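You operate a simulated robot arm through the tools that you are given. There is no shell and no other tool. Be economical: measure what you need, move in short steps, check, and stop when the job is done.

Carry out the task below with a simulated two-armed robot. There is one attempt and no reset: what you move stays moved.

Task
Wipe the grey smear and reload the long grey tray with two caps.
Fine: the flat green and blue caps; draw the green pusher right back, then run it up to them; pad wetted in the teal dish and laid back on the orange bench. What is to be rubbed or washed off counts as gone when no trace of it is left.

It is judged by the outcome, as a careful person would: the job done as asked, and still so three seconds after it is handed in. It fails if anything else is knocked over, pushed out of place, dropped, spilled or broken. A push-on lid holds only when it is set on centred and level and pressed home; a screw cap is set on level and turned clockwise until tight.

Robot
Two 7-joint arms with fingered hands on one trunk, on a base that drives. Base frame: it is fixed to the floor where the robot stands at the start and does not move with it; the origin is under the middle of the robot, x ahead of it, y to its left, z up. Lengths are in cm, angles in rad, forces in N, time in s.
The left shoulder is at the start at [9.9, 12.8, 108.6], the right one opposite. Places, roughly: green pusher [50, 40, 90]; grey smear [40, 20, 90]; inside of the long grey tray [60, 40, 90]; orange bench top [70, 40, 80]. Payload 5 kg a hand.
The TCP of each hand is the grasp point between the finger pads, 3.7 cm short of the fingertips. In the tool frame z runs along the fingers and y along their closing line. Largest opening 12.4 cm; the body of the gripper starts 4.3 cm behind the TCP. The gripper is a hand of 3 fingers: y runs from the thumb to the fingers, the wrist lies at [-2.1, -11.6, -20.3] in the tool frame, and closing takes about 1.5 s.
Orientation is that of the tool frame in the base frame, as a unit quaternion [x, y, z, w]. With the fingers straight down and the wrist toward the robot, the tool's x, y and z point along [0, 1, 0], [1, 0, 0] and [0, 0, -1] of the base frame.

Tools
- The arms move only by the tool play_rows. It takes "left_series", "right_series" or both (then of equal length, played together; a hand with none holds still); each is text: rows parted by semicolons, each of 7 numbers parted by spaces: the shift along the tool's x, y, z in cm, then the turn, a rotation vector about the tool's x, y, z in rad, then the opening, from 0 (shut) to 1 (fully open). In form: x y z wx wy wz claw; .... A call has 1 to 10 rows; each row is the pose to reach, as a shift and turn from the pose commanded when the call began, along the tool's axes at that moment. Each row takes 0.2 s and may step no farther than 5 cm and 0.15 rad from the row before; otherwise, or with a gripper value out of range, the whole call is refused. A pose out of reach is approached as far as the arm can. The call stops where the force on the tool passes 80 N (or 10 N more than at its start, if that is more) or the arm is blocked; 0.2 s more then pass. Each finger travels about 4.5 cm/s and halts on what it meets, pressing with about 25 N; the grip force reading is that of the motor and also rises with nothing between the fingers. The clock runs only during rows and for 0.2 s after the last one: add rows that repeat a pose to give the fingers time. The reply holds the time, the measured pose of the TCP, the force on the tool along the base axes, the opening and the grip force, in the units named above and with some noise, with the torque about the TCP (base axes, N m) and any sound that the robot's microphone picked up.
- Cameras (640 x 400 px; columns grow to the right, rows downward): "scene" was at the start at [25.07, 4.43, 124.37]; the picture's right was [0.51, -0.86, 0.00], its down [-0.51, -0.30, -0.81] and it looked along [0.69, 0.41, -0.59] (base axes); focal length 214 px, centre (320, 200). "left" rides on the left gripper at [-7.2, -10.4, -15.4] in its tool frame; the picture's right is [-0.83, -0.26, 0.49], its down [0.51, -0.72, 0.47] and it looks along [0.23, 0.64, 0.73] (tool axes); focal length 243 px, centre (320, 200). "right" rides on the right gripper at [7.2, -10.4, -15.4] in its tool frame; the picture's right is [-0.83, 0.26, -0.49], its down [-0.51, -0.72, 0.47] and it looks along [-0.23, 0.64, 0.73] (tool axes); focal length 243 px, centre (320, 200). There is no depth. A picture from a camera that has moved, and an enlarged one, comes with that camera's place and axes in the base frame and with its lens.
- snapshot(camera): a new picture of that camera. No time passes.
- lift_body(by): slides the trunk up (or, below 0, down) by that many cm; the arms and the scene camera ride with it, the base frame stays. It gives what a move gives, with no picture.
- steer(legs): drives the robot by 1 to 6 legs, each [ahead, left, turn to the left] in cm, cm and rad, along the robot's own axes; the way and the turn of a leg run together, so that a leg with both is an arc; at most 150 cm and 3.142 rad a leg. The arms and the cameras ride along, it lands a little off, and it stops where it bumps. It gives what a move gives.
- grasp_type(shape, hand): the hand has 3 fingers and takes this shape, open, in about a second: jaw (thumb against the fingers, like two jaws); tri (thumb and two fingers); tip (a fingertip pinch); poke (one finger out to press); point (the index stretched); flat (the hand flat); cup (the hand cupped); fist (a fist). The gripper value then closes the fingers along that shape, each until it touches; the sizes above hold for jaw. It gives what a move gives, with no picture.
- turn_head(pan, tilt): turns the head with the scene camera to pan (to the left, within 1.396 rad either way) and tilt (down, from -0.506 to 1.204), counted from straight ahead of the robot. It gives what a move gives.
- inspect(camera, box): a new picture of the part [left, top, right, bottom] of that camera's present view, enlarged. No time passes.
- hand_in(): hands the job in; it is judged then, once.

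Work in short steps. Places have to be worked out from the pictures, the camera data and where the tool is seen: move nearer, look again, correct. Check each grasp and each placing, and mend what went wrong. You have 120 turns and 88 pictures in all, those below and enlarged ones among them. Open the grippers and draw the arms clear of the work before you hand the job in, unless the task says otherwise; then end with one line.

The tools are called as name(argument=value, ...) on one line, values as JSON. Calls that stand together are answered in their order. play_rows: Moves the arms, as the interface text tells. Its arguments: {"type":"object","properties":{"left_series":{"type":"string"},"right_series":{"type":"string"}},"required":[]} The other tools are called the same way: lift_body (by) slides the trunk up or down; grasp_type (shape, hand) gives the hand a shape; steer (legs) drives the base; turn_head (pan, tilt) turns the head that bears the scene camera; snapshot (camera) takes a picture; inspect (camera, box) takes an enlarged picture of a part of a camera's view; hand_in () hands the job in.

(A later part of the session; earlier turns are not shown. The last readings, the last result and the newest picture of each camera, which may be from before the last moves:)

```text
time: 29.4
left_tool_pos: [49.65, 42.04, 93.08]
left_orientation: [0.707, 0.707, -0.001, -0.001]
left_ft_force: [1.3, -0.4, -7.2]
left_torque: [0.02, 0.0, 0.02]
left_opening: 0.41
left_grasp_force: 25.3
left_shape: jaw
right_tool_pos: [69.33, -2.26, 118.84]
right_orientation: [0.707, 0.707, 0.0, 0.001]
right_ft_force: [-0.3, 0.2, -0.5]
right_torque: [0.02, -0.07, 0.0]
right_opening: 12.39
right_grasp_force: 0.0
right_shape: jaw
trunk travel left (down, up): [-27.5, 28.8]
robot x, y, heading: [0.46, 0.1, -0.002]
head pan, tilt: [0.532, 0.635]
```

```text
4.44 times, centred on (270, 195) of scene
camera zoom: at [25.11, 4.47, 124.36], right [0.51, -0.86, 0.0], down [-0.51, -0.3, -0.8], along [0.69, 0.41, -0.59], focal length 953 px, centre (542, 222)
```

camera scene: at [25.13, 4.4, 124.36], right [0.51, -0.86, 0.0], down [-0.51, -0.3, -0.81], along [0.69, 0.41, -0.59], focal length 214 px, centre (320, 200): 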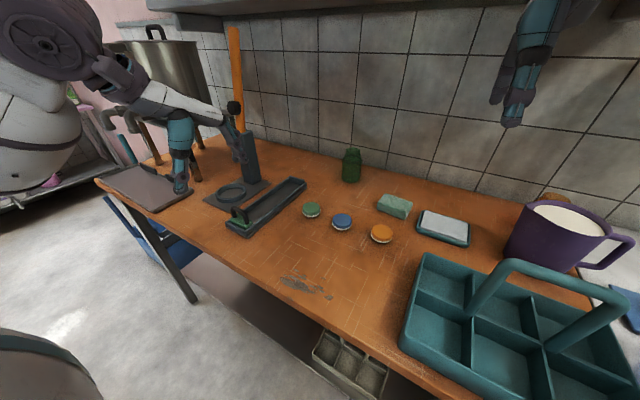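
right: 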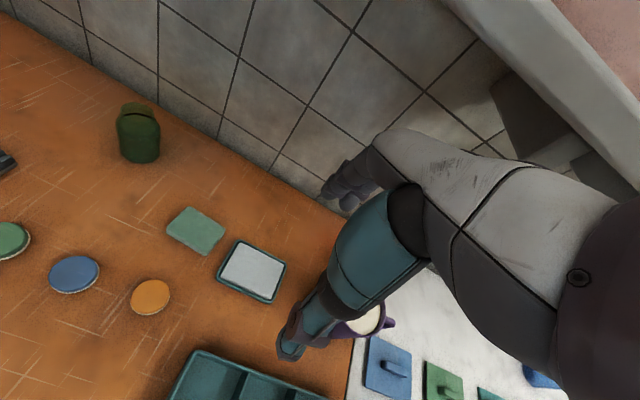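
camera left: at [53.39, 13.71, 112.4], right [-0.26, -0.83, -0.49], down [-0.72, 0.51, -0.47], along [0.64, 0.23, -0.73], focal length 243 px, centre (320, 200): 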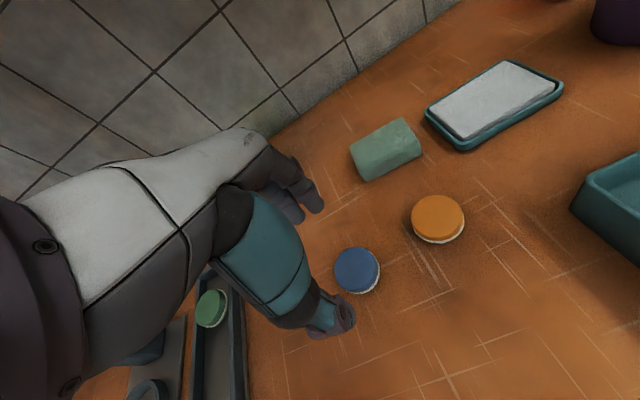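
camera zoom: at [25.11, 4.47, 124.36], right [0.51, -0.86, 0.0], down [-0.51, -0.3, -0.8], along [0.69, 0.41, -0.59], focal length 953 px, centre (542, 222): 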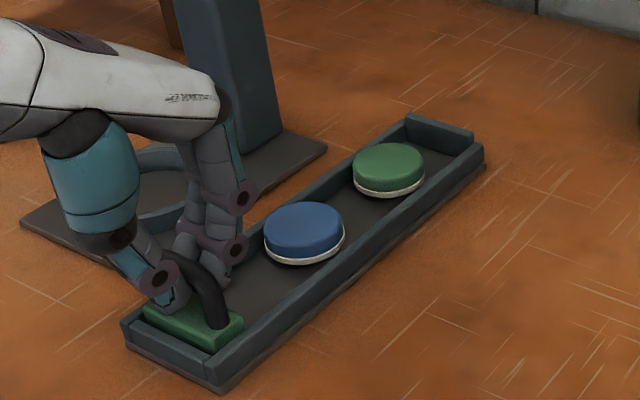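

Gripped. I'll test by running forward 1 cm and reading the force.

play_rows(left_series="0 0.5 0 0 0 0 0; 0 1 0 0 0 0 0; 0 1 0 0 0 0 0")

inspect(camera="scene", box=[210, 150, 330, 240])

```text
time: 30.2
left_tool_pos: [50.78, 42.11, 92.99]
left_orientation: [0.708, 0.706, -0.002, -0.001]
left_ft_force: [-1.2, 0.2, -11.2]
left_torque: [0.01, 0.0, 0.0]
left_opening: 0.41
left_grasp_force: 25.0
left_shape: jaw
right_tool_pos: [69.24, -2.28, 118.94]
right_orientation: [0.707, 0.707, 0.0, 0.0]
right_ft_force: [0.2, -0.4, 0.0]
right_torque: [-0.01, -0.01, 0.0]
right_opening: 12.4
right_grasp_force: 0.1
right_shape: jaw
trunk travel left (down, up): [-27.5, 28.8]
robot x, y, heading: [0.1, -0.14, -0.006]
head pan, tilt: [0.532, 0.635]
```

```text
4.44 times, centred on (270, 195) of scene
camera zoom: at [25.12, 4.49, 124.35], right [0.51, -0.86, 0.0], down [-0.51, -0.3, -0.8], along [0.69, 0.41, -0.59], focal length 953 px, centre (542, 222)
```

zoom: 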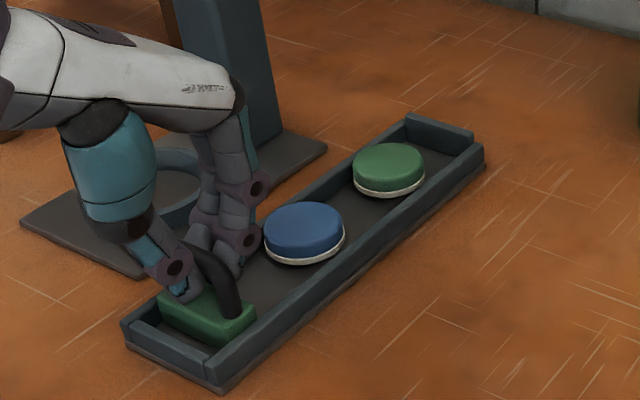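

It slides freely, so the earlier stop was the real end of travel. I'll draw it fully back once more, lowering slightly to ease the vertical load, then run it forward toward the caps.

play_rows(left_series="0 -0.5 0.2 0 0 0 0; 0 -1 0.4 0 0 0 0; 0 -1.3 0.4 0 0 0 0; 0 -1.3 0.4 0 0 0 0; 0 0 0.4 0 0 0 0; 0 1 0.4 0 0 0 0; 0 2 0.4 0 0 0 0; 0 3 0.4 0 0 0 0; 0 4 0.4 0 0 0 0; 0 4 0.4 0 0 0 0")

inspect(camera="scene", box=[210, 150, 330, 240])

```text
time: 32.4
left_tool_pos: [54.89, 42.04, 92.8]
left_orientation: [0.707, 0.707, 0.0, 0.0]
left_ft_force: [-1.5, 6.3, 3.4]
left_torque: [0.08, -0.08, 0.11]
left_opening: 0.48
left_grasp_force: 24.6
left_shape: jaw
right_tool_pos: [69.27, -2.21, 118.92]
right_orientation: [0.707, 0.707, 0.0, 0.0]
right_ft_force: [-0.3, 0.2, 0.4]
right_torque: [-0.02, 0.0, 0.06]
right_opening: 12.35
right_grasp_force: 0.2
right_shape: jaw
trunk travel left (down, up): [-27.5, 28.8]
robot x, y, heading: [0.1, -0.03, 0.002]
head pan, tilt: [0.532, 0.635]
```

```text
4.44 times, centred on (270, 195) of scene
camera zoom: at [25.0, 4.48, 124.38], right [0.51, -0.86, 0.0], down [-0.51, -0.3, -0.81], along [0.69, 0.41, -0.59], focal length 953 px, centre (542, 222)
```

zoom: 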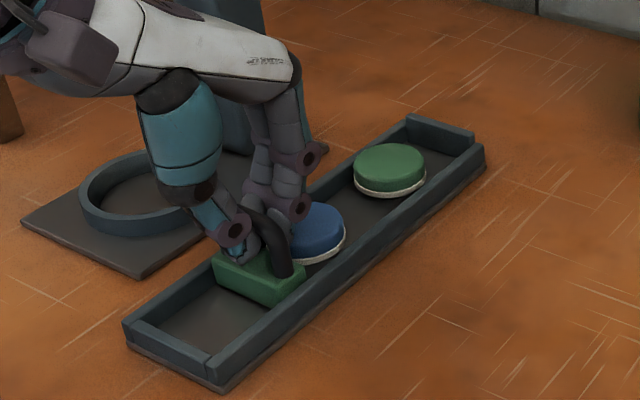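

Now nearly at the blue cap. I'll add a little +y to ease the 6 N side load and run on until the caps close up.

play_rows(left_series="0.2 0.7 -0.1 0 0 0 0; 0.2 1.4 -0.1 0 0 0 0; 0.2 2.1 -0.1 0 0 0 0; 0.2 2.8 -0.1 0 0 0 0; 0.2 3.5 -0.1 0 0 0 0; 0.2 4.2 -0.1 0 0 0 0; 0.2 4.2 -0.1 0 0 0 0")

inspect(camera="scene", box=[210, 150, 330, 240])

```text
time: 34.0
left_tool_pos: [59.15, 42.07, 92.79]
left_orientation: [0.707, 0.707, 0.0, -0.001]
left_ft_force: [-1.6, -6.0, -9.5]
left_torque: [-0.12, 0.02, -0.1]
left_opening: 0.46
left_grasp_force: 25.0
left_shape: jaw
right_tool_pos: [69.28, -2.44, 118.77]
right_orientation: [0.707, 0.707, 0.0, 0.0]
right_ft_force: [0.4, 1.0, -0.4]
right_torque: [0.02, -0.02, 0.03]
right_opening: 12.36
right_grasp_force: 0.1
right_shape: jaw
trunk travel left (down, up): [-27.5, 28.8]
robot x, y, heading: [-0.22, -0.23, -0.003]
head pan, tilt: [0.532, 0.635]
```

```text
4.44 times, centred on (270, 195) of scene
camera zoom: at [25.11, 4.42, 124.36], right [0.51, -0.86, 0.0], down [-0.51, -0.3, -0.81], along [0.69, 0.41, -0.59], focal length 953 px, centre (542, 222)
```

zoom: 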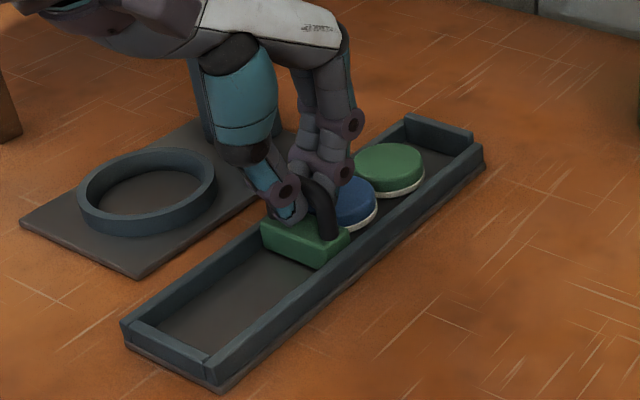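

The caps slide well and blue is about to meet green. I'll push on in smaller steps toward the far wall.

play_rows(left_series="-0.1 0.5 0.1 0 0 0 0; -0.1 1 0.1 0 0 0 0; -0.1 1.5 0.1 0 0 0 0; -0.1 2 0.1 0 0 0 0; -0.1 2.4 0.1 0 0 0 0; -0.1 2.4 0.1 0 0 0 0")

inspect(camera="scene", box=[210, 150, 330, 240])

```text
time: 35.4
left_tool_pos: [61.45, 42.06, 92.81]
left_orientation: [0.707, 0.708, 0.001, 0.0]
left_ft_force: [-1.7, 2.6, 1.9]
left_torque: [0.04, -0.13, 0.04]
left_opening: 0.46
left_grasp_force: 24.7
left_shape: jaw
right_tool_pos: [69.2, -2.23, 118.94]
right_orientation: [0.707, 0.707, 0.0, 0.0]
right_ft_force: [-0.3, -0.6, 0.2]
right_torque: [-0.03, 0.05, 0.02]
right_opening: 12.4
right_grasp_force: 0.1
right_shape: jaw
trunk travel left (down, up): [-27.5, 28.8]
robot x, y, heading: [0.0, 0.0, 0.0]
head pan, tilt: [0.532, 0.635]
```

```text
4.44 times, centred on (270, 195) of scene
camera zoom: at [25.02, 4.46, 124.38], right [0.51, -0.86, 0.0], down [-0.51, -0.3, -0.81], along [0.69, 0.41, -0.59], focal length 953 px, centre (542, 222)
```

zoom: 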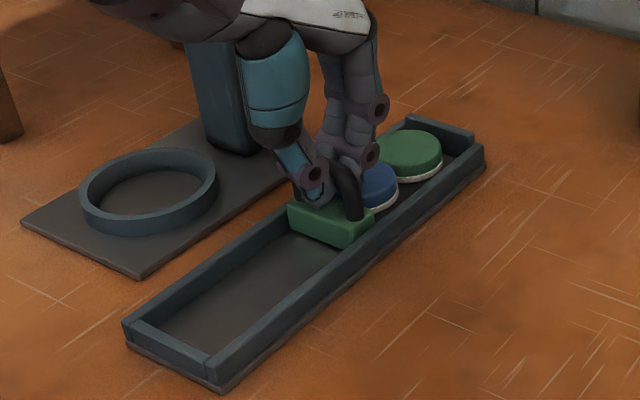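

Green is close to the far wall. I'll creep on until the force shows they're all home.

play_rows(left_series="0 0.3 0 0 0 0 0; 0 0.6 0 0 0 0 0; 0 0.9 0 0 0 0 0; 0 0.9 0 0 0 0 0")

inspect(camera="scene", box=[240, 150, 340, 220])

```text
time: 36.4
left_tool_pos: [62.35, 42.07, 92.84]
left_orientation: [0.707, 0.708, 0.0, 0.0]
left_ft_force: [-2.2, -3.4, 1.2]
left_torque: [-0.07, -0.07, 0.0]
left_opening: 0.47
left_grasp_force: 24.8
left_shape: jaw
right_tool_pos: [69.34, -2.39, 119.0]
right_orientation: [0.707, 0.707, 0.001, -0.001]
right_ft_force: [0.2, -0.8, 0.1]
right_torque: [0.03, 0.02, -0.03]
right_opening: 12.37
right_grasp_force: 0.1
right_shape: jaw
trunk travel left (down, up): [-27.5, 28.8]
robot x, y, heading: [-0.04, 0.26, 0.002]
head pan, tilt: [0.532, 0.635]
```

```text
5.71 times, centred on (290, 185) of scene
camera zoom: at [25.03, 4.39, 124.38], right [0.51, -0.86, 0.0], down [-0.51, -0.3, -0.81], along [0.69, 0.41, -0.59], focal length 1226 px, centre (491, 286)
```

zoom: 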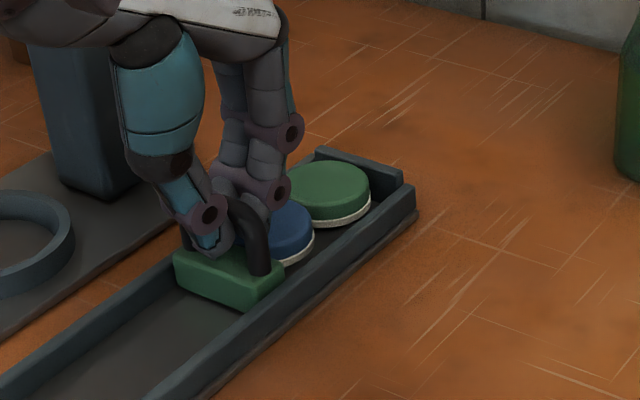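

play_rows(left_series="0 0.2 0 0 0 0 0; 0 0.4 0 0 0 0 0; 0 0.4 0 0 0 0 0")

```text
time: 37.2
left_tool_pos: [62.66, 42.11, 92.83]
left_orientation: [0.707, 0.707, 0.0, -0.001]
left_ft_force: [-12.1, -1.5, -0.9]
left_torque: [-0.03, 0.24, 0.01]
left_opening: 0.41
left_grasp_force: 25.2
left_shape: jaw
right_tool_pos: [69.08, -2.29, 118.99]
right_orientation: [0.707, 0.707, 0.0, 0.001]
right_ft_force: [0.4, -0.6, 0.8]
right_torque: [0.04, 0.0, 0.0]
right_opening: 12.39
right_grasp_force: 0.0
right_shape: jaw
trunk travel left (down, up): [-27.5, 28.8]
robot x, y, heading: [-0.32, -0.14, 0.001]
head pan, tilt: [0.532, 0.635]
```

12 N: the pusher, both caps and the far wall are in contact. I'll ease off slightly, open, and rise.

play_rows(left_series="0 -0.2 0 0 0 0 0; 0 -0.2 0 0 0 0 0.15; 0 -0.2 0 0 0 0 0.3; 0 -0.2 0 0 0 0 0.4; 0 -0.2 -1 0 0 0 0.4; 0 -0.2 -4 0 0 0 0.4; 0 -0.2 -8 0 0 0 0.4; 0 -0.2 -12 0 0 0 0.8")

inspect(camera="scene", box=[240, 150, 340, 220])

snapshot(camera="left")

```text
time: 39.0
left_tool_pos: [62.47, 42.24, 104.82]
left_orientation: [0.707, 0.708, 0.0, 0.0]
left_ft_force: [0.1, -0.6, 0.4]
left_torque: [0.02, 0.0, -0.01]
left_opening: 8.38
left_grasp_force: 0.1
left_shape: jaw
right_tool_pos: [69.31, -2.56, 118.86]
right_orientation: [0.707, 0.707, 0.0, 0.0]
right_ft_force: [0.6, -1.1, 0.3]
right_torque: [0.0, -0.01, 0.0]
right_opening: 12.37
right_grasp_force: 0.0
right_shape: jaw
trunk travel left (down, up): [-27.5, 28.8]
robot x, y, heading: [0.06, -0.19, 0.002]
head pan, tilt: [0.532, 0.635]
```

```text
5.71 times, centred on (290, 185) of scene
camera zoom: at [25.0, 4.34, 124.39], right [0.51, -0.86, 0.0], down [-0.51, -0.3, -0.81], along [0.69, 0.41, -0.59], focal length 1226 px, centre (491, 286)
```

zoom: 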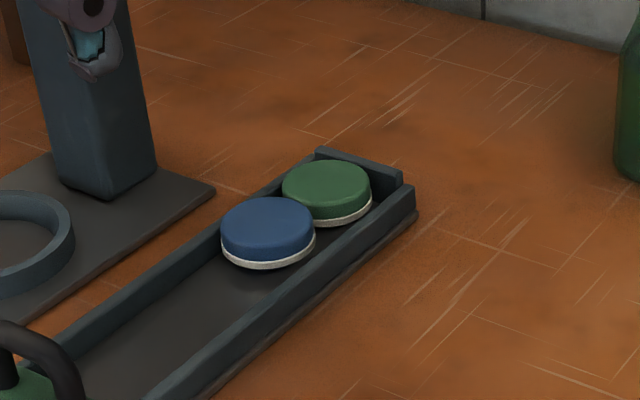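

```text
47 pictures are left
camera left: at [52.0, 34.9, 120.12], right [-0.26, -0.83, -0.49], down [-0.72, 0.51, -0.47], along [0.64, 0.23, -0.73], focal length 243 px, centre (320, 200)
```

left: 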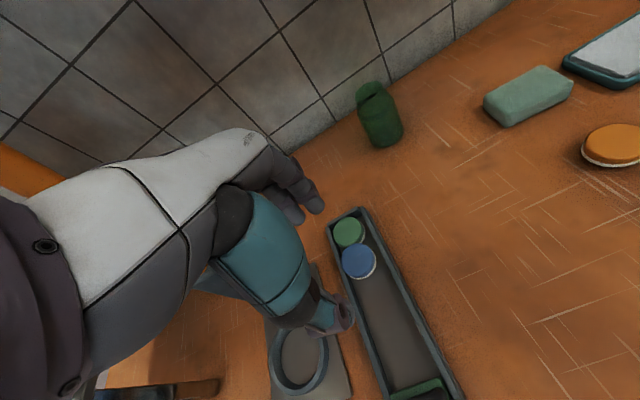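

The pusher is no longer at the caps. It seems to have slid back, so I'll look at the whole tray.

inspect(camera="scene", box=[210, 150, 330, 240])

```text
4.44 times, centred on (270, 195) of scene
camera zoom: at [25.0, 4.34, 124.39], right [0.51, -0.86, 0.0], down [-0.51, -0.3, -0.81], along [0.69, 0.41, -0.59], focal length 953 px, centre (542, 222)
```

zoom: 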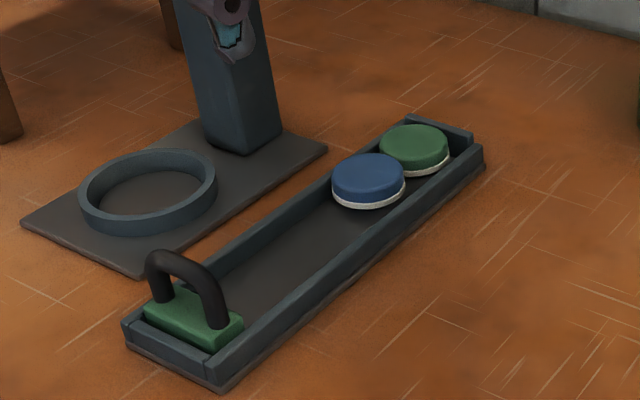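

It went all the way back, so it's probably spring-returned or needs to catch at the very back first. I'll move the hand over it and look closely.

play_rows(left_series="0 -4.5 0 0 0 0 0.8; 0 -9 0 0 0 0 0.8; 0 -13 0 0 0 0 0.8; 0 -13 0 0 0 0 0.8")

inspect(camera="left", box=[330, 200, 430, 300])

inspect(camera="scene", box=[222, 200, 262, 240])

```text
time: 40.0
left_tool_pos: [49.76, 42.2, 104.54]
left_orientation: [0.707, 0.707, -0.002, 0.0]
left_ft_force: [-0.2, -0.2, 0.2]
left_torque: [-0.03, 0.04, 0.0]
left_opening: 9.87
left_grasp_force: 0.0
left_shape: jaw
right_tool_pos: [69.41, -2.14, 118.75]
right_orientation: [0.707, 0.707, -0.001, 0.0]
right_ft_force: [0.4, 0.6, 0.1]
right_torque: [-0.04, 0.08, 0.01]
right_opening: 12.38
right_grasp_force: 0.2
right_shape: jaw
trunk travel left (down, up): [-27.5, 28.8]
robot x, y, heading: [0.09, -0.21, 0.003]
head pan, tilt: [0.532, 0.635]
```

```text
4.00 times, centred on (380, 250) of left
camera zoom: at [39.37, 35.02, 119.88], right [-0.26, -0.83, -0.49], down [-0.72, 0.51, -0.47], along [0.64, 0.23, -0.73], focal length 970 px, centre (80, 0)
```

zoom: 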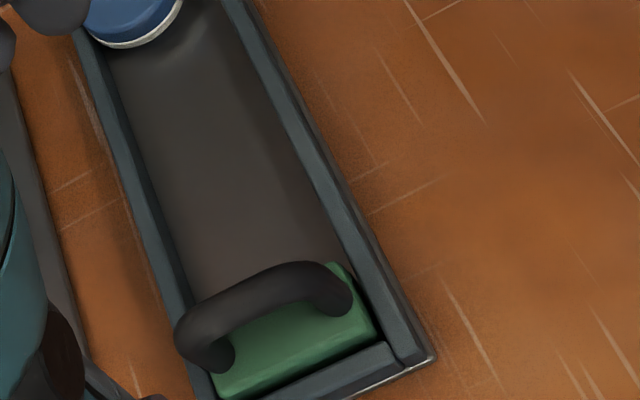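

```text
10.00 times, centred on (242, 220) of scene
camera zoom: at [25.31, 4.62, 124.3], right [0.51, -0.86, 0.0], down [-0.51, -0.3, -0.8], along [0.69, 0.41, -0.6], focal length 2145 px, centre (1100, 0)
```

zoom: 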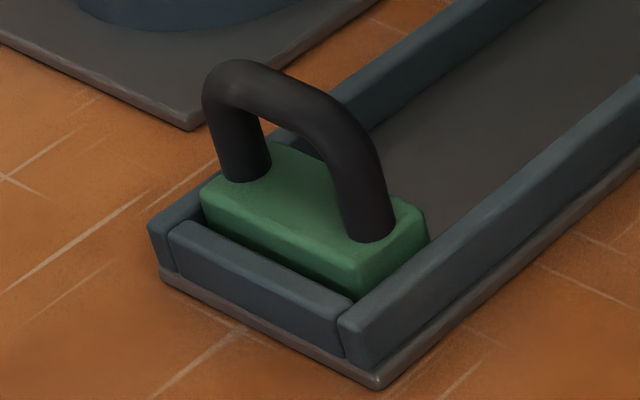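

There is about 0.5 cm of gap behind the block, so it may have to be drawn back past a spring or catch, harder than the 25 N I used. I'll re-grip and pull further, listening for a click.

play_rows(left_series="-0.1 0 4 0 0 0 0.8; -0.1 0 8 0 0 0 0.8; -0.1 0 11 0 0 0 0.6; -0.1 0 11.7 0 0 0 0.3; -0.1 0 11.7 0 0 0 0; -0.1 0 11.7 0 0 0 0; -0.1 0 11.7 0 0 0 0; -0.1 0 11.7 0 0 0 0; -0.1 0 11.7 0 0 0 0; -0.1 0 11.7 0 0 0 0")

play_rows(left_series="0 -0.3 0 0 0 0 0; 0 -0.6 0 0 0 0 0; 0 -0.9 0 0 0 0 0; 0 -1.2 0 0 0 0 0; 0 -1.2 0 0 0 0 0")

inspect(camera="scene", box=[222, 200, 262, 240])

```text
time: 42.2
left_tool_pos: [49.6, 41.89, 92.93]
left_orientation: [0.707, 0.707, -0.001, -0.001]
left_ft_force: [-0.4, 0.5, -6.8]
left_torque: [-0.01, 0.03, 0.04]
left_opening: 0.45
left_grasp_force: 25.1
left_shape: jaw
right_tool_pos: [69.3, -2.23, 118.87]
right_orientation: [0.707, 0.707, 0.0, 0.001]
right_ft_force: [-0.5, 0.2, 0.0]
right_torque: [0.02, -0.02, -0.02]
right_opening: 12.37
right_grasp_force: 0.1
right_shape: jaw
trunk travel left (down, up): [-27.5, 28.8]
robot x, y, heading: [0.21, 0.37, 0.001]
head pan, tilt: [0.532, 0.635]
```

```text
time: 43.4
left_tool_pos: [48.69, 41.94, 92.77]
left_orientation: [0.707, 0.707, -0.001, -0.001]
left_ft_force: [27.2, -1.2, -8.4]
left_torque: [-0.04, -0.68, -0.05]
left_opening: 0.62
left_grasp_force: 25.8
left_shape: jaw
right_tool_pos: [69.65, -2.45, 118.6]
right_orientation: [0.707, 0.707, -0.002, -0.002]
right_ft_force: [-0.3, -0.2, 0.5]
right_torque: [0.0, -0.01, 0.02]
right_opening: 12.36
right_grasp_force: 0.1
right_shape: jaw
trunk travel left (down, up): [-27.5, 28.8]
robot x, y, heading: [-0.19, -0.34, 0.004]
head pan, tilt: [0.532, 0.635]
```

```text
10.00 times, centred on (242, 220) of scene
camera zoom: at [25.44, 4.46, 124.29], right [0.51, -0.86, 0.0], down [-0.51, -0.3, -0.8], along [0.69, 0.41, -0.6], focal length 2145 px, centre (1100, 0)
```

zoom: 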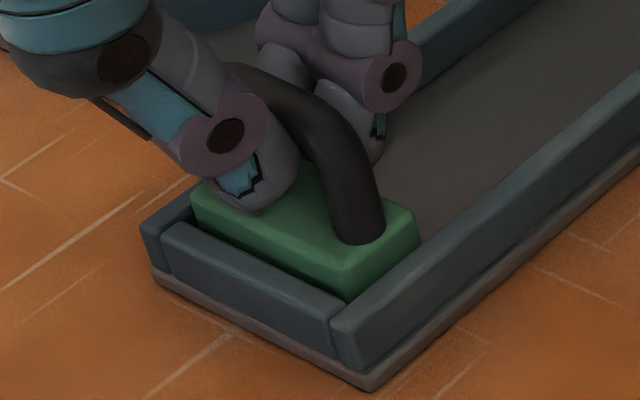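

25 N is the fingers' limit and the block doesn't budge, so this is the true rear stop. The earlier return may have been rebound on a low-friction slide as I let go. I'll run it forward again and release very slowly to find out.

play_rows(left_series="0 0.6 0 0 0 0 0; 0 1.2 0.2 0 0 0 0; 0 2.7 0.2 0 0 0 0; 0.1 4.5 0.2 0 0 0 0; 0.1 6.3 0.2 0 0 0 0; 0.1 8.1 0.2 0 0 0 0; 0.1 9.9 0.2 0 0 0 0; 0.1 11.7 0.2 0 0 0 0; 0.1 13 0.2 0 0 0 0; 0.1 13.2 0.2 0 0 0 0")

play_rows(left_series="0 0.2 0 0 0 0 0; 0 0.5 0 0 0 0 0; 0 0.8 0 0 0 0 0; 0 0.8 0 0 0 0 0")

```text
time: 45.6
left_tool_pos: [61.47, 42.2, 92.82]
left_orientation: [0.707, 0.707, 0.0, -0.001]
left_ft_force: [-2.0, -5.6, -7.1]
left_torque: [-0.2, 0.07, -0.06]
left_opening: 0.5
left_grasp_force: 25.1
left_shape: jaw
right_tool_pos: [69.31, -2.47, 118.91]
right_orientation: [0.707, 0.707, 0.0, -0.001]
right_ft_force: [0.1, -0.2, 0.2]
right_torque: [-0.01, 0.0, -0.02]
right_opening: 12.35
right_grasp_force: 0.2
right_shape: jaw
trunk travel left (down, up): [-27.5, 28.8]
robot x, y, heading: [0.07, -0.08, -0.005]
head pan, tilt: [0.532, 0.635]
```

```text
time: 46.6
left_tool_pos: [62.23, 42.12, 92.88]
left_orientation: [0.707, 0.707, -0.001, 0.0]
left_ft_force: [-12.3, -4.7, -8.7]
left_torque: [-0.14, 0.34, -0.04]
left_opening: 0.37
left_grasp_force: 25.0
left_shape: jaw
right_tool_pos: [69.32, -2.31, 118.96]
right_orientation: [0.707, 0.707, 0.001, 0.001]
right_ft_force: [-0.3, 0.2, -0.3]
right_torque: [-0.01, 0.0, 0.03]
right_opening: 12.37
right_grasp_force: 0.1
right_shape: jaw
trunk travel left (down, up): [-27.5, 28.8]
robot x, y, heading: [0.2, 0.26, -0.004]
head pan, tilt: [0.532, 0.635]
```

Up against the caps again (12 N). I'll ease off and open only a little, slowly, then look at whether the pusher follows the thumb.

play_rows(left_series="-0.15 -0.15 0.2 0 0 0 0; -0.15 -0.25 0.2 0 0 0 0; -0.15 -0.25 0.2 0 0 0 0.05; -0.15 -0.25 0.2 0 0 0 0.08; -0.15 -0.25 0.2 0 0 0 0.11; -0.15 -0.25 0.2 0 0 0 0.14; -0.15 -0.25 0.2 0 0 0 0.17; -0.15 -0.25 0.2 0 0 0 0.2; -0.15 -0.25 0.2 0 0 0 0.2; -0.15 -0.25 0.2 0 0 0 0.2")

inspect(camera="scene", box=[240, 150, 340, 220])

```text
time: 48.8
left_tool_pos: [62.15, 41.85, 92.67]
left_orientation: [0.707, 0.707, 0.0, 0.001]
left_ft_force: [-2.1, -0.5, 1.2]
left_torque: [0.01, 0.07, 0.02]
left_opening: 2.48
left_grasp_force: 0.1
left_shape: jaw
right_tool_pos: [69.28, -2.36, 118.9]
right_orientation: [0.707, 0.707, 0.0, 0.0]
right_ft_force: [0.6, -0.7, 0.5]
right_torque: [-0.02, 0.0, 0.0]
right_opening: 12.34
right_grasp_force: 0.0
right_shape: jaw
trunk travel left (down, up): [-27.5, 28.8]
robot x, y, heading: [-0.14, -0.03, -0.002]
head pan, tilt: [0.532, 0.635]
```

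```text
5.71 times, centred on (290, 185) of scene
camera zoom: at [25.04, 4.43, 124.38], right [0.51, -0.86, 0.0], down [-0.51, -0.3, -0.81], along [0.69, 0.41, -0.59], focal length 1226 px, centre (491, 286)
```

zoom: 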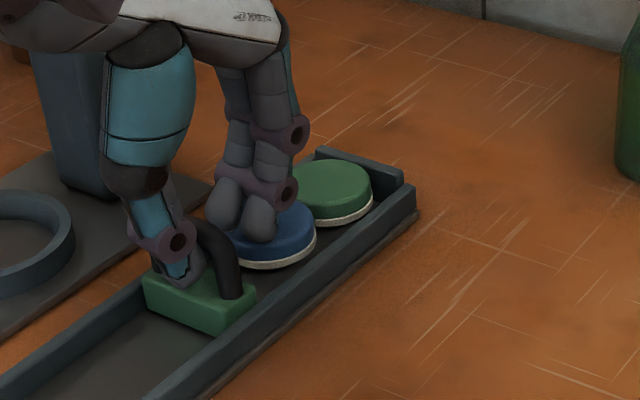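

The bar stays pressed on the thumb with about 2 N, so a spring pulls the pusher toward the near end. That makes "back" the far end: draw the pusher away against its spring, set the caps between the near wall and the pusher, and let it run up to them. First I'll let the pusher down gently.

play_rows(left_series="0 -1.5 0 0 0 0 0.2; 0 -3 0 0 0 0 0.2; 0 -4.5 0 0 0 0 0.2; 0 -6 0 0 0 0 0.2; 0 -7.5 0 0 0 0 0.2; 0 -9 0 0 0 0 0.2; 0 -10.5 0 0 0 0 0.2; 0 -12 0 0 0 0 0.2; 0 -13 0 0 0 0 0.3; 0 -13 0 0 0 0 0.5")

play_rows(left_series="0 0 -3 0 0 0 0.6; 0 0 -7 0 0 0 0.7; 0 4.5 -8 0 0 0 0.5; 0 9 -8 0 0 0 0.5; 0 13.5 -8 0 0 0 0.5; 0 16.5 -8 0 0 0 0.5")

snapshot(camera="left")

snapshot(camera="scene")

```text
time: 51.0
left_tool_pos: [49.07, 42.08, 92.59]
left_orientation: [0.707, 0.707, 0.0, -0.001]
left_ft_force: [0.5, 0.3, -0.9]
left_torque: [-0.01, -0.02, 0.01]
left_opening: 6.16
left_grasp_force: 0.1
left_shape: jaw
right_tool_pos: [69.23, -2.34, 118.8]
right_orientation: [0.707, 0.707, 0.0, 0.0]
right_ft_force: [0.3, 0.1, -0.1]
right_torque: [0.01, 0.02, 0.0]
right_opening: 12.37
right_grasp_force: 0.1
right_shape: jaw
trunk travel left (down, up): [-27.5, 28.8]
robot x, y, heading: [0.06, 0.17, 0.002]
head pan, tilt: [0.532, 0.635]
```

```text
time: 52.4
left_tool_pos: [66.01, 42.11, 100.61]
left_orientation: [0.706, 0.708, 0.0, -0.001]
left_ft_force: [1.1, -0.8, 0.0]
left_torque: [0.0, -0.01, 0.01]
left_opening: 6.24
left_grasp_force: 0.1
left_shape: jaw
right_tool_pos: [69.36, -2.43, 118.93]
right_orientation: [0.708, 0.707, 0.0, 0.0]
right_ft_force: [0.1, 0.7, 0.2]
right_torque: [0.02, 0.04, 0.0]
right_opening: 12.41
right_grasp_force: 0.0
right_shape: jaw
trunk travel left (down, up): [-27.5, 28.8]
robot x, y, heading: [0.11, -0.2, 0.002]
head pan, tilt: [0.532, 0.635]
```

```text
41 pictures are left
camera left: at [55.48, 34.89, 115.9], right [-0.26, -0.83, -0.49], down [-0.72, 0.51, -0.47], along [0.64, 0.23, -0.73], focal length 243 px, centre (320, 200)
```

left: 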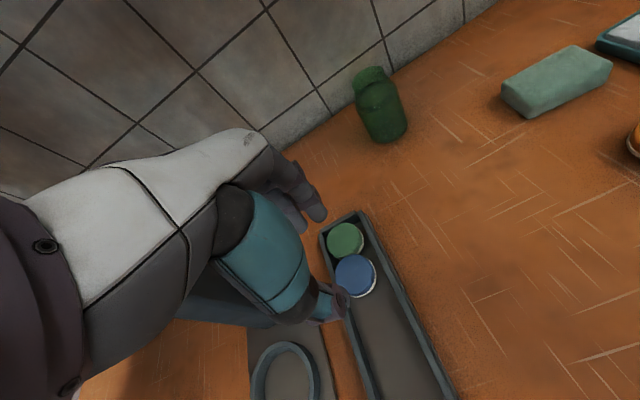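

```text
40 pictures are left
camera scene: at [25.23, 4.41, 124.33], right [0.51, -0.86, 0.0], down [-0.51, -0.3, -0.8], along [0.69, 0.41, -0.59], focal length 214 px, centre (320, 200)
```

scene: 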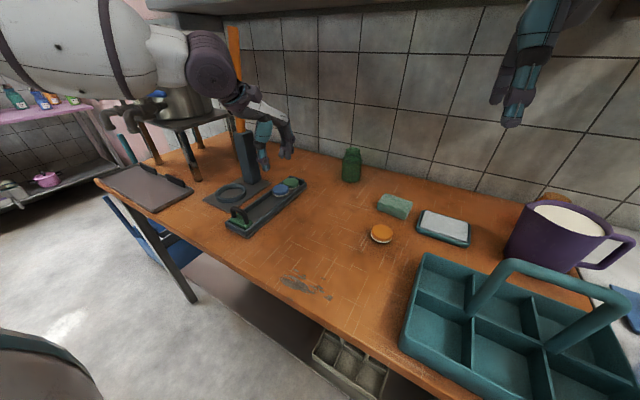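

I need both caps out first. Blue touches green, leaving no room for a finger between them, so I'll drag blue back a little with closed fingertips pressed lightly on its top. First I'll close and lower carefully.

play_rows(left_series="0.3 0.4 2 0 0 0 0.2; 0.3 0.4 4 0 0 0 0; 0.3 0.4 6 0 0 0 0; 0.3 0.4 7.2 0 0 0 0; 0.3 0.4 7.2 0 0 0 0; 0.3 0.4 7.8 0 0 0 0; 0.3 0.4 8.1 0 0 0 0; 0.3 0.4 8.1 0 0 0 0")

```text
time: 54.2
left_tool_pos: [65.96, 42.22, 92.62]
left_orientation: [0.707, 0.707, 0.0, 0.0]
left_ft_force: [-0.9, -0.1, -0.3]
left_torque: [0.0, -0.01, 0.03]
left_opening: 0.0
left_grasp_force: 25.7
left_shape: jaw
right_tool_pos: [69.29, -2.44, 118.92]
right_orientation: [0.707, 0.707, 0.0, 0.001]
right_ft_force: [0.4, 1.0, -0.2]
right_torque: [0.04, 0.0, 0.0]
right_opening: 12.35
right_grasp_force: 0.1
right_shape: jaw
trunk travel left (down, up): [-27.5, 28.8]
robot x, y, heading: [0.03, -0.05, 0.001]
head pan, tilt: [0.532, 0.635]
```

Free so far at TCP 92.6. I'll go on down in small steps to a light touch.

play_rows(left_series="0 0.3 0.3 0 0 0 0; 0 0.3 0.6 0 0 0 0; 0 0.3 0.6 0 0 0 0")

```text
time: 55.0
left_tool_pos: [66.37, 42.08, 92.03]
left_orientation: [0.707, 0.707, 0.0, -0.001]
left_ft_force: [0.3, -0.2, -0.1]
left_torque: [-0.02, -0.03, -0.01]
left_opening: 0.01
left_grasp_force: 25.0
left_shape: jaw
right_tool_pos: [69.33, -2.36, 118.93]
right_orientation: [0.708, 0.707, -0.001, 0.0]
right_ft_force: [-0.2, -0.5, -0.7]
right_torque: [0.01, 0.01, 0.0]
right_opening: 12.37
right_grasp_force: 0.0
right_shape: jaw
trunk travel left (down, up): [-27.5, 28.8]
robot x, y, heading: [-0.05, 0.01, -0.002]
head pan, tilt: [0.532, 0.635]
```

play_rows(left_series="0 0 0.25 0 0 0 0; 0 0 0.5 0 0 0 0; 0 0 0.5 0 0 0 0")

inspect(camera="scene", box=[240, 150, 340, 220])

```text
time: 55.8
left_tool_pos: [66.28, 42.05, 91.88]
left_orientation: [0.707, 0.707, 0.002, 0.002]
left_ft_force: [1.6, -0.9, 24.9]
left_torque: [-0.05, -0.06, -0.01]
left_opening: 0.0
left_grasp_force: 25.1
left_shape: jaw
right_tool_pos: [69.14, -2.53, 119.03]
right_orientation: [0.707, 0.707, 0.002, 0.0]
right_ft_force: [-0.5, -0.1, -0.5]
right_torque: [0.0, 0.03, 0.02]
right_opening: 12.38
right_grasp_force: 0.0
right_shape: jaw
trunk travel left (down, up): [-27.5, 28.8]
robot x, y, heading: [-0.19, -0.03, -0.0]
head pan, tilt: [0.532, 0.635]
```

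```text
5.71 times, centred on (290, 185) of scene
camera zoom: at [24.85, 4.29, 124.44], right [0.51, -0.86, 0.0], down [-0.51, -0.3, -0.81], along [0.7, 0.41, -0.59], focal length 1226 px, centre (491, 286)
```

zoom: 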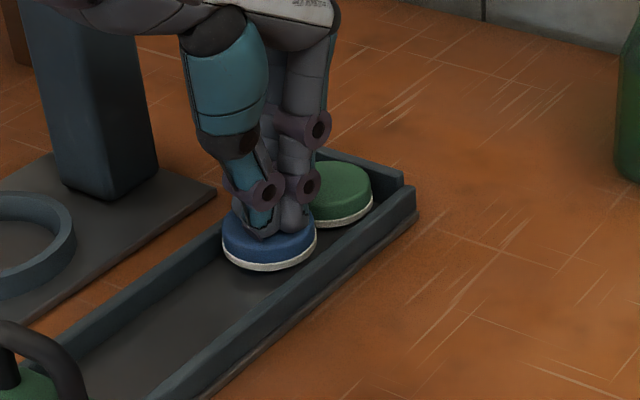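

Pressing at 25 N on blue's top. I'll ease to about 10 N and drag back 3.5 cm.

play_rows(left_series="0 0 -0.2 0 0 0 0; 0 -0.5 -0.2 0 0 0 0; 0 -1 -0.2 0 0 0 0; 0 -1.7 -0.2 0 0 0 0; 0 -2.4 -0.2 0 0 0 0; 0 -3 -0.2 0 0 0 0; 0 -3.5 -0.2 0 0 0 0; 0 -3.5 -0.2 0 0 0 0")

inspect(camera="scene", box=[240, 150, 340, 220])

```text
time: 57.6
left_tool_pos: [62.8, 42.2, 91.42]
left_orientation: [0.707, 0.707, 0.0, 0.0]
left_ft_force: [-0.7, 0.0, 0.0]
left_torque: [0.01, 0.0, -0.03]
left_opening: 0.0
left_grasp_force: 25.2
left_shape: jaw
right_tool_pos: [69.47, -2.37, 118.96]
right_orientation: [0.707, 0.707, 0.0, 0.001]
right_ft_force: [-0.5, -0.7, 0.3]
right_torque: [0.01, 0.0, -0.01]
right_opening: 12.38
right_grasp_force: 0.0
right_shape: jaw
trunk travel left (down, up): [-27.5, 28.8]
robot x, y, heading: [-0.11, 0.13, -0.001]
head pan, tilt: [0.532, 0.635]
```

```text
5.71 times, centred on (290, 185) of scene
camera zoom: at [25.08, 4.43, 124.37], right [0.51, -0.86, 0.0], down [-0.51, -0.3, -0.81], along [0.69, 0.41, -0.59], focal length 1226 px, centre (491, 286)
```

zoom: 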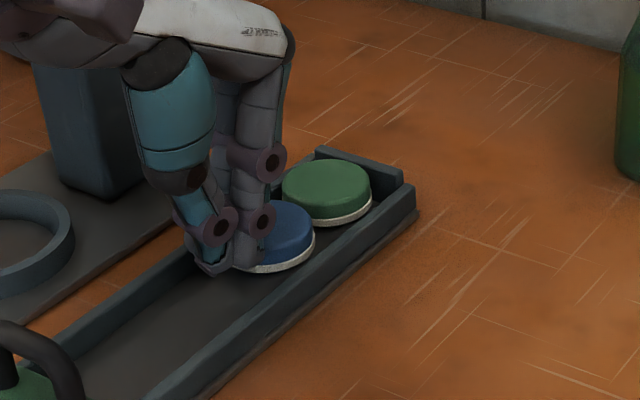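

The fingertips slipped off without moving blue, so friction won't do it. The cap tops stand about 1 cm above the walls, so I'll turn the hand about 75° and grip blue across the tray just above the wall tops.

play_rows(left_series="0 0 -3 0 0 0 0; 0 1 -6 0 0 -0.14 0.3; 0 2 -8 0 0 -0.28 0.5; 0 3 -8 0 0 -0.42 0.7; 0 3.7 -8 0 0 -0.56 0.75; 0 3.7 -8 0 0 -0.7 0.75; 0 3.7 -8 0 0 -0.84 0.75; 0 3.7 -8 0 0 -0.98 0.75; 0 3.7 -8 0 0 -1.12 0.75; 0 3.7 -8 0 0 -1.26 0.75")

snapshot(camera="left")

inspect(camera="scene", box=[220, 110, 380, 220])

```text
time: 59.8
left_tool_pos: [66.59, 42.26, 99.62]
left_orientation: [0.154, 0.988, 0.0, 0.0]
left_ft_force: [0.3, -0.1, 0.5]
left_torque: [0.02, 0.01, 0.0]
left_opening: 9.29
left_grasp_force: 0.1
left_shape: jaw
right_tool_pos: [69.41, -2.39, 118.86]
right_orientation: [0.707, 0.707, 0.0, -0.001]
right_ft_force: [0.3, -0.2, -0.1]
right_torque: [0.03, 0.04, 0.0]
right_opening: 12.39
right_grasp_force: 0.0
right_shape: jaw
trunk travel left (down, up): [-27.5, 28.8]
robot x, y, heading: [-0.12, -0.08, -0.0]
head pan, tilt: [0.532, 0.635]
```

```text
37 pictures are left
camera left: at [70.3, 30.05, 114.89], right [0.71, -0.5, -0.49], down [-0.7, -0.53, -0.47], along [-0.03, 0.68, -0.73], focal length 243 px, centre (320, 200)
```

left: 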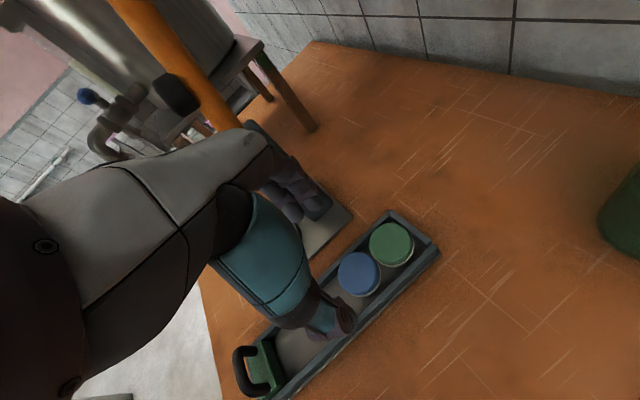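

```text
3.64 times, centred on (300, 165) of scene
camera zoom: at [25.14, 4.35, 124.36], right [0.51, -0.86, 0.0], down [-0.51, -0.3, -0.81], along [0.69, 0.41, -0.59], focal length 780 px, centre (393, 327)
```

zoom: 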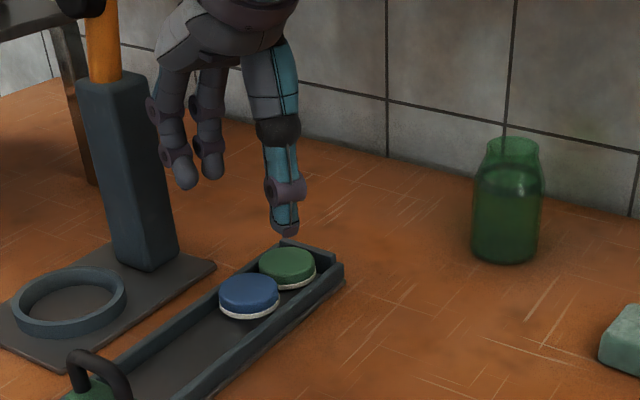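

Blue is at [66.6, 42.5], directly below. I'll lower with the fingers over the wall tops, reading the force before closing.

play_rows(left_series="0.06 0.2 4 0 0 0 0.58; 0.06 0.2 7 0 0 0 0.58; 0.06 0.2 8 0 0 0 0.58; 0.06 0.2 8.5 0 0 0 0.58; 0.06 0.2 8.5 0 0 0 0.58")

```text
time: 61.0
left_tool_pos: [66.46, 42.46, 91.13]
left_orientation: [0.154, 0.988, 0.0, 0.001]
left_ft_force: [0.1, 0.5, -0.4]
left_torque: [-0.01, 0.02, 0.01]
left_opening: 7.25
left_grasp_force: 0.0
left_shape: jaw
right_tool_pos: [69.35, -2.31, 118.97]
right_orientation: [0.707, 0.707, 0.0, 0.0]
right_ft_force: [0.3, -0.1, 0.0]
right_torque: [-0.04, 0.0, -0.01]
right_opening: 12.36
right_grasp_force: 0.0
right_shape: jaw
trunk travel left (down, up): [-27.5, 28.8]
robot x, y, heading: [0.16, 0.09, 0.001]
head pan, tilt: [0.532, 0.635]
```

No wall contact. I'll close on the cap's upper rim.

play_rows(left_series="0 0 0.1 0 0 0 0.4; 0 0 0.1 0 0 0 0.25; 0 0 0.1 0 0 0 0.1; 0 0 0.1 0 0 0 0.1; 0 0 0.1 0 0 0 0.1; 0 0 0.1 0 0 0 0.1")

inspect(camera="scene", box=[250, 140, 330, 210])

```text
time: 62.4
left_tool_pos: [66.39, 42.45, 91.14]
left_orientation: [0.154, 0.988, 0.0, 0.001]
left_ft_force: [1.1, 0.0, 4.9]
left_torque: [0.0, 0.0, -0.01]
left_opening: 3.93
left_grasp_force: 24.5
left_shape: jaw
right_tool_pos: [69.35, -2.35, 118.97]
right_orientation: [0.707, 0.707, 0.0, 0.0]
right_ft_force: [-0.4, 0.2, 0.2]
right_torque: [-0.03, -0.01, 0.01]
right_opening: 12.37
right_grasp_force: 0.1
right_shape: jaw
trunk travel left (down, up): [-27.5, 28.8]
robot x, y, heading: [-0.12, -0.08, -0.003]
head pan, tilt: [0.532, 0.635]
```

```text
5.71 times, centred on (290, 175) of scene
camera zoom: at [25.02, 4.41, 124.38], right [0.51, -0.86, 0.0], down [-0.51, -0.3, -0.81], along [0.69, 0.41, -0.59], focal length 1226 px, centre (491, 343)
```

zoom: 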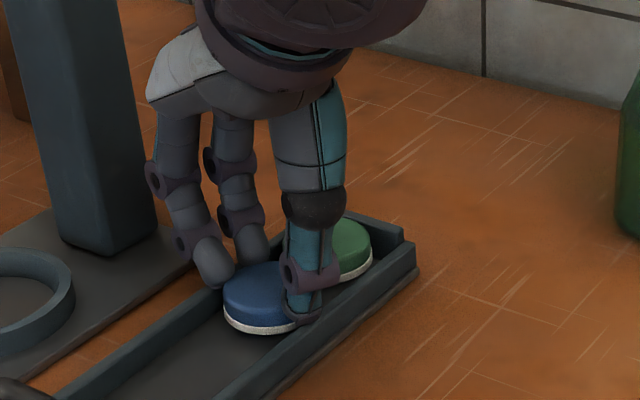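

Firm grip at opening 3.9. I'll lift slowly.

play_rows(left_series="0 0 -0.5 0 0 0 0.1; 0 0 -1.2 0 0 0 0.1; 0 0 -2.5 0 0 0 0.1; 0 0 -4.5 0 0 0 0.1; 0 0 -6 0 0 0 0.1; 0 0 -6 0 0 0 0.1")

inspect(camera="scene", box=[240, 130, 320, 200])

```text
time: 63.8
left_tool_pos: [66.52, 42.53, 96.97]
left_orientation: [0.155, 0.988, 0.0, 0.0]
left_ft_force: [-0.2, 0.3, -1.0]
left_torque: [0.0, 0.03, -0.03]
left_opening: 3.34
left_grasp_force: 24.7
left_shape: jaw
right_tool_pos: [69.32, -2.34, 118.88]
right_orientation: [0.707, 0.707, 0.0, 0.0]
right_ft_force: [0.4, 0.5, 0.0]
right_torque: [0.03, 0.0, 0.01]
right_opening: 12.39
right_grasp_force: 0.1
right_shape: jaw
trunk travel left (down, up): [-27.5, 28.8]
robot x, y, heading: [-0.12, 0.08, -0.001]
head pan, tilt: [0.532, 0.635]
```

```text
5.71 times, centred on (280, 165) of scene
camera zoom: at [25.09, 4.44, 124.37], right [0.51, -0.86, 0.0], down [-0.51, -0.3, -0.81], along [0.69, 0.41, -0.59], focal length 1226 px, centre (549, 400)
```

zoom: 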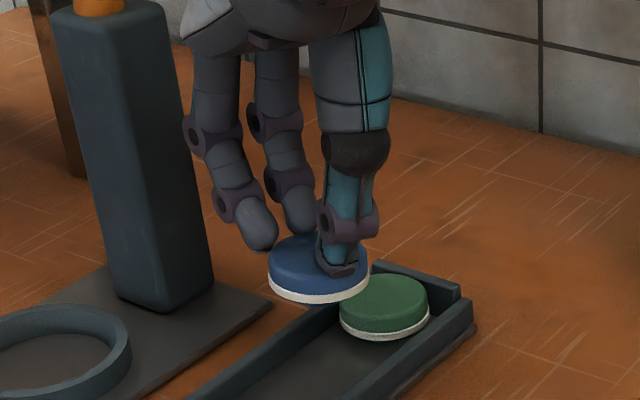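

Blue is lifted, if a little off-centre in the fingers. I'll carry it gently over the wall toward [58, 31] on the bench.

play_rows(left_series="0.3 -0.8 0 0 0 0 0.1; 0.9 -2.4 0 0 0 0 0.1; 1.5 -4.4 0 0 0 0 0.1; 2.2 -6.4 0 0 0 0 0.1; 2.9 -8.4 0 0 0 0 0.1; 3.5 -10.4 0 0 0 0 0.1; 4.1 -12.2 0 0 0 0 0.1; 4.5 -13.2 0 0 0 0 0.1; 4.6 -13.5 0 0 0 0 0.1; 4.6 -13.5 2 0 0 0 0.1")

inspect(camera="scene", box=[260, 150, 340, 220])

```text
time: 66.0
left_tool_pos: [58.06, 30.93, 95.11]
left_orientation: [0.154, 0.988, 0.0, 0.0]
left_ft_force: [0.0, 0.6, 0.2]
left_torque: [-0.01, -0.03, 0.01]
left_opening: 3.31
left_grasp_force: 25.1
left_shape: jaw
right_tool_pos: [69.4, -2.28, 118.92]
right_orientation: [0.707, 0.707, 0.0, -0.001]
right_ft_force: [-0.3, 0.3, 0.7]
right_torque: [0.01, 0.02, 0.0]
right_opening: 12.36
right_grasp_force: 0.0
right_shape: jaw
trunk travel left (down, up): [-27.5, 28.8]
robot x, y, heading: [-0.12, -0.12, -0.001]
head pan, tilt: [0.532, 0.635]
```

```text
5.71 times, centred on (300, 185) of scene
camera zoom: at [25.19, 4.42, 124.34], right [0.51, -0.86, 0.0], down [-0.51, -0.3, -0.8], along [0.69, 0.41, -0.59], focal length 1226 px, centre (434, 286)
```

zoom: 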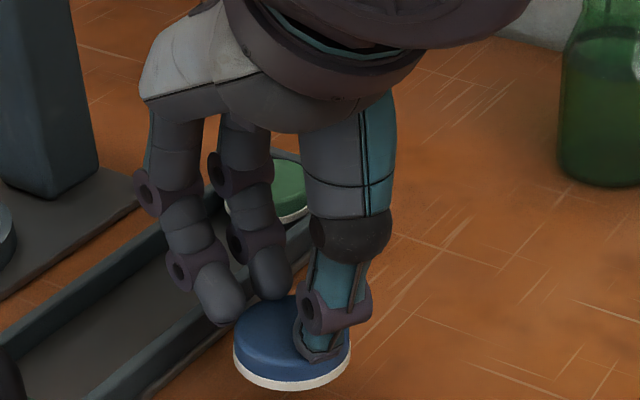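

Still level. I'll lower it to the bench.

play_rows(left_series="0 0 1.5 0 0 0 0.1; 0 0 3 0 0 0 0.1; 0 0 3.7 0 0 0 0.1; 0 0 4 0 0 0 0.1; 0 0 4.3 0 0 0 0.1; 0 0 4.3 0 0 0 0.1")

```text
time: 67.4
left_tool_pos: [58.06, 30.97, 90.85]
left_orientation: [0.154, 0.988, 0.001, 0.001]
left_ft_force: [-1.4, 1.8, 17.1]
left_torque: [-0.13, 0.01, 0.01]
left_opening: 3.43
left_grasp_force: 25.2
left_shape: jaw
right_tool_pos: [69.17, -2.36, 118.92]
right_orientation: [0.707, 0.707, 0.001, 0.0]
right_ft_force: [0.1, 0.4, 0.5]
right_torque: [0.02, 0.01, -0.02]
right_opening: 12.37
right_grasp_force: 0.0
right_shape: jaw
trunk travel left (down, up): [-27.5, 28.8]
robot x, y, heading: [-0.19, 0.05, -0.004]
head pan, tilt: [0.532, 0.635]
```

Down on the bench at 17 N. I'll ease off, open, rise, and head for the green cap at [71.6, 42.4] with the same hand angle.

play_rows(left_series="0 0 -0.2 0 0 0 0.3; 0 0 -0.2 0 0 0 0.5; 0 0 -0.2 0 0 0 0.58; 0 0 -4 0 0 0 0.58; 0 0 -8.5 0 0 0 0.58; -2.4 3.7 -8.5 0 0 0 0.58; -4.7 7.5 -8.5 0 0 0 0.58; -7 11.2 -8.5 0 0 0 0.58; -9.4 14.95 -8.5 0 0 0 0.58; -9.4 14.95 -8.5 0 0 0 0.58")

snapshot(camera="left")

inspect(camera="scene", box=[220, 120, 380, 230])

```text
time: 69.6
left_tool_pos: [71.39, 42.12, 99.3]
left_orientation: [0.154, 0.988, 0.001, -0.001]
left_ft_force: [-0.3, 0.2, 0.1]
left_torque: [-0.01, -0.05, 0.01]
left_opening: 7.18
left_grasp_force: 0.1
left_shape: jaw
right_tool_pos: [69.24, -2.42, 119.02]
right_orientation: [0.707, 0.707, 0.001, 0.0]
right_ft_force: [0.2, 0.9, -0.7]
right_torque: [-0.01, -0.02, 0.0]
right_opening: 12.38
right_grasp_force: 0.0
right_shape: jaw
trunk travel left (down, up): [-27.5, 28.8]
robot x, y, heading: [0.13, 0.04, -0.003]
head pan, tilt: [0.532, 0.635]
```

```text
32 pictures are left
camera left: at [75.1, 30.06, 114.57], right [0.71, -0.5, -0.49], down [-0.7, -0.53, -0.47], along [-0.02, 0.68, -0.73], focal length 243 px, centre (320, 200)
```

left: 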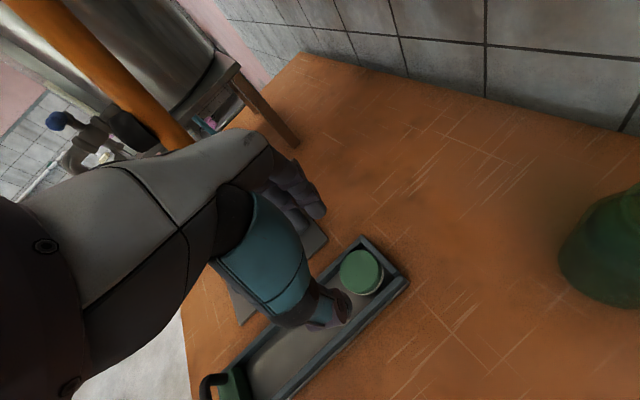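

```text
3.64 times, centred on (300, 175) of scene
camera zoom: at [24.97, 4.36, 124.4], right [0.51, -0.86, 0.0], down [-0.51, -0.3, -0.81], along [0.69, 0.41, -0.59], focal length 780 px, centre (393, 291)
```

zoom: 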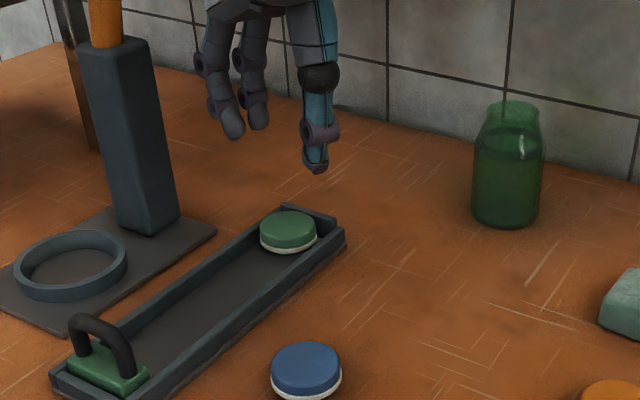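

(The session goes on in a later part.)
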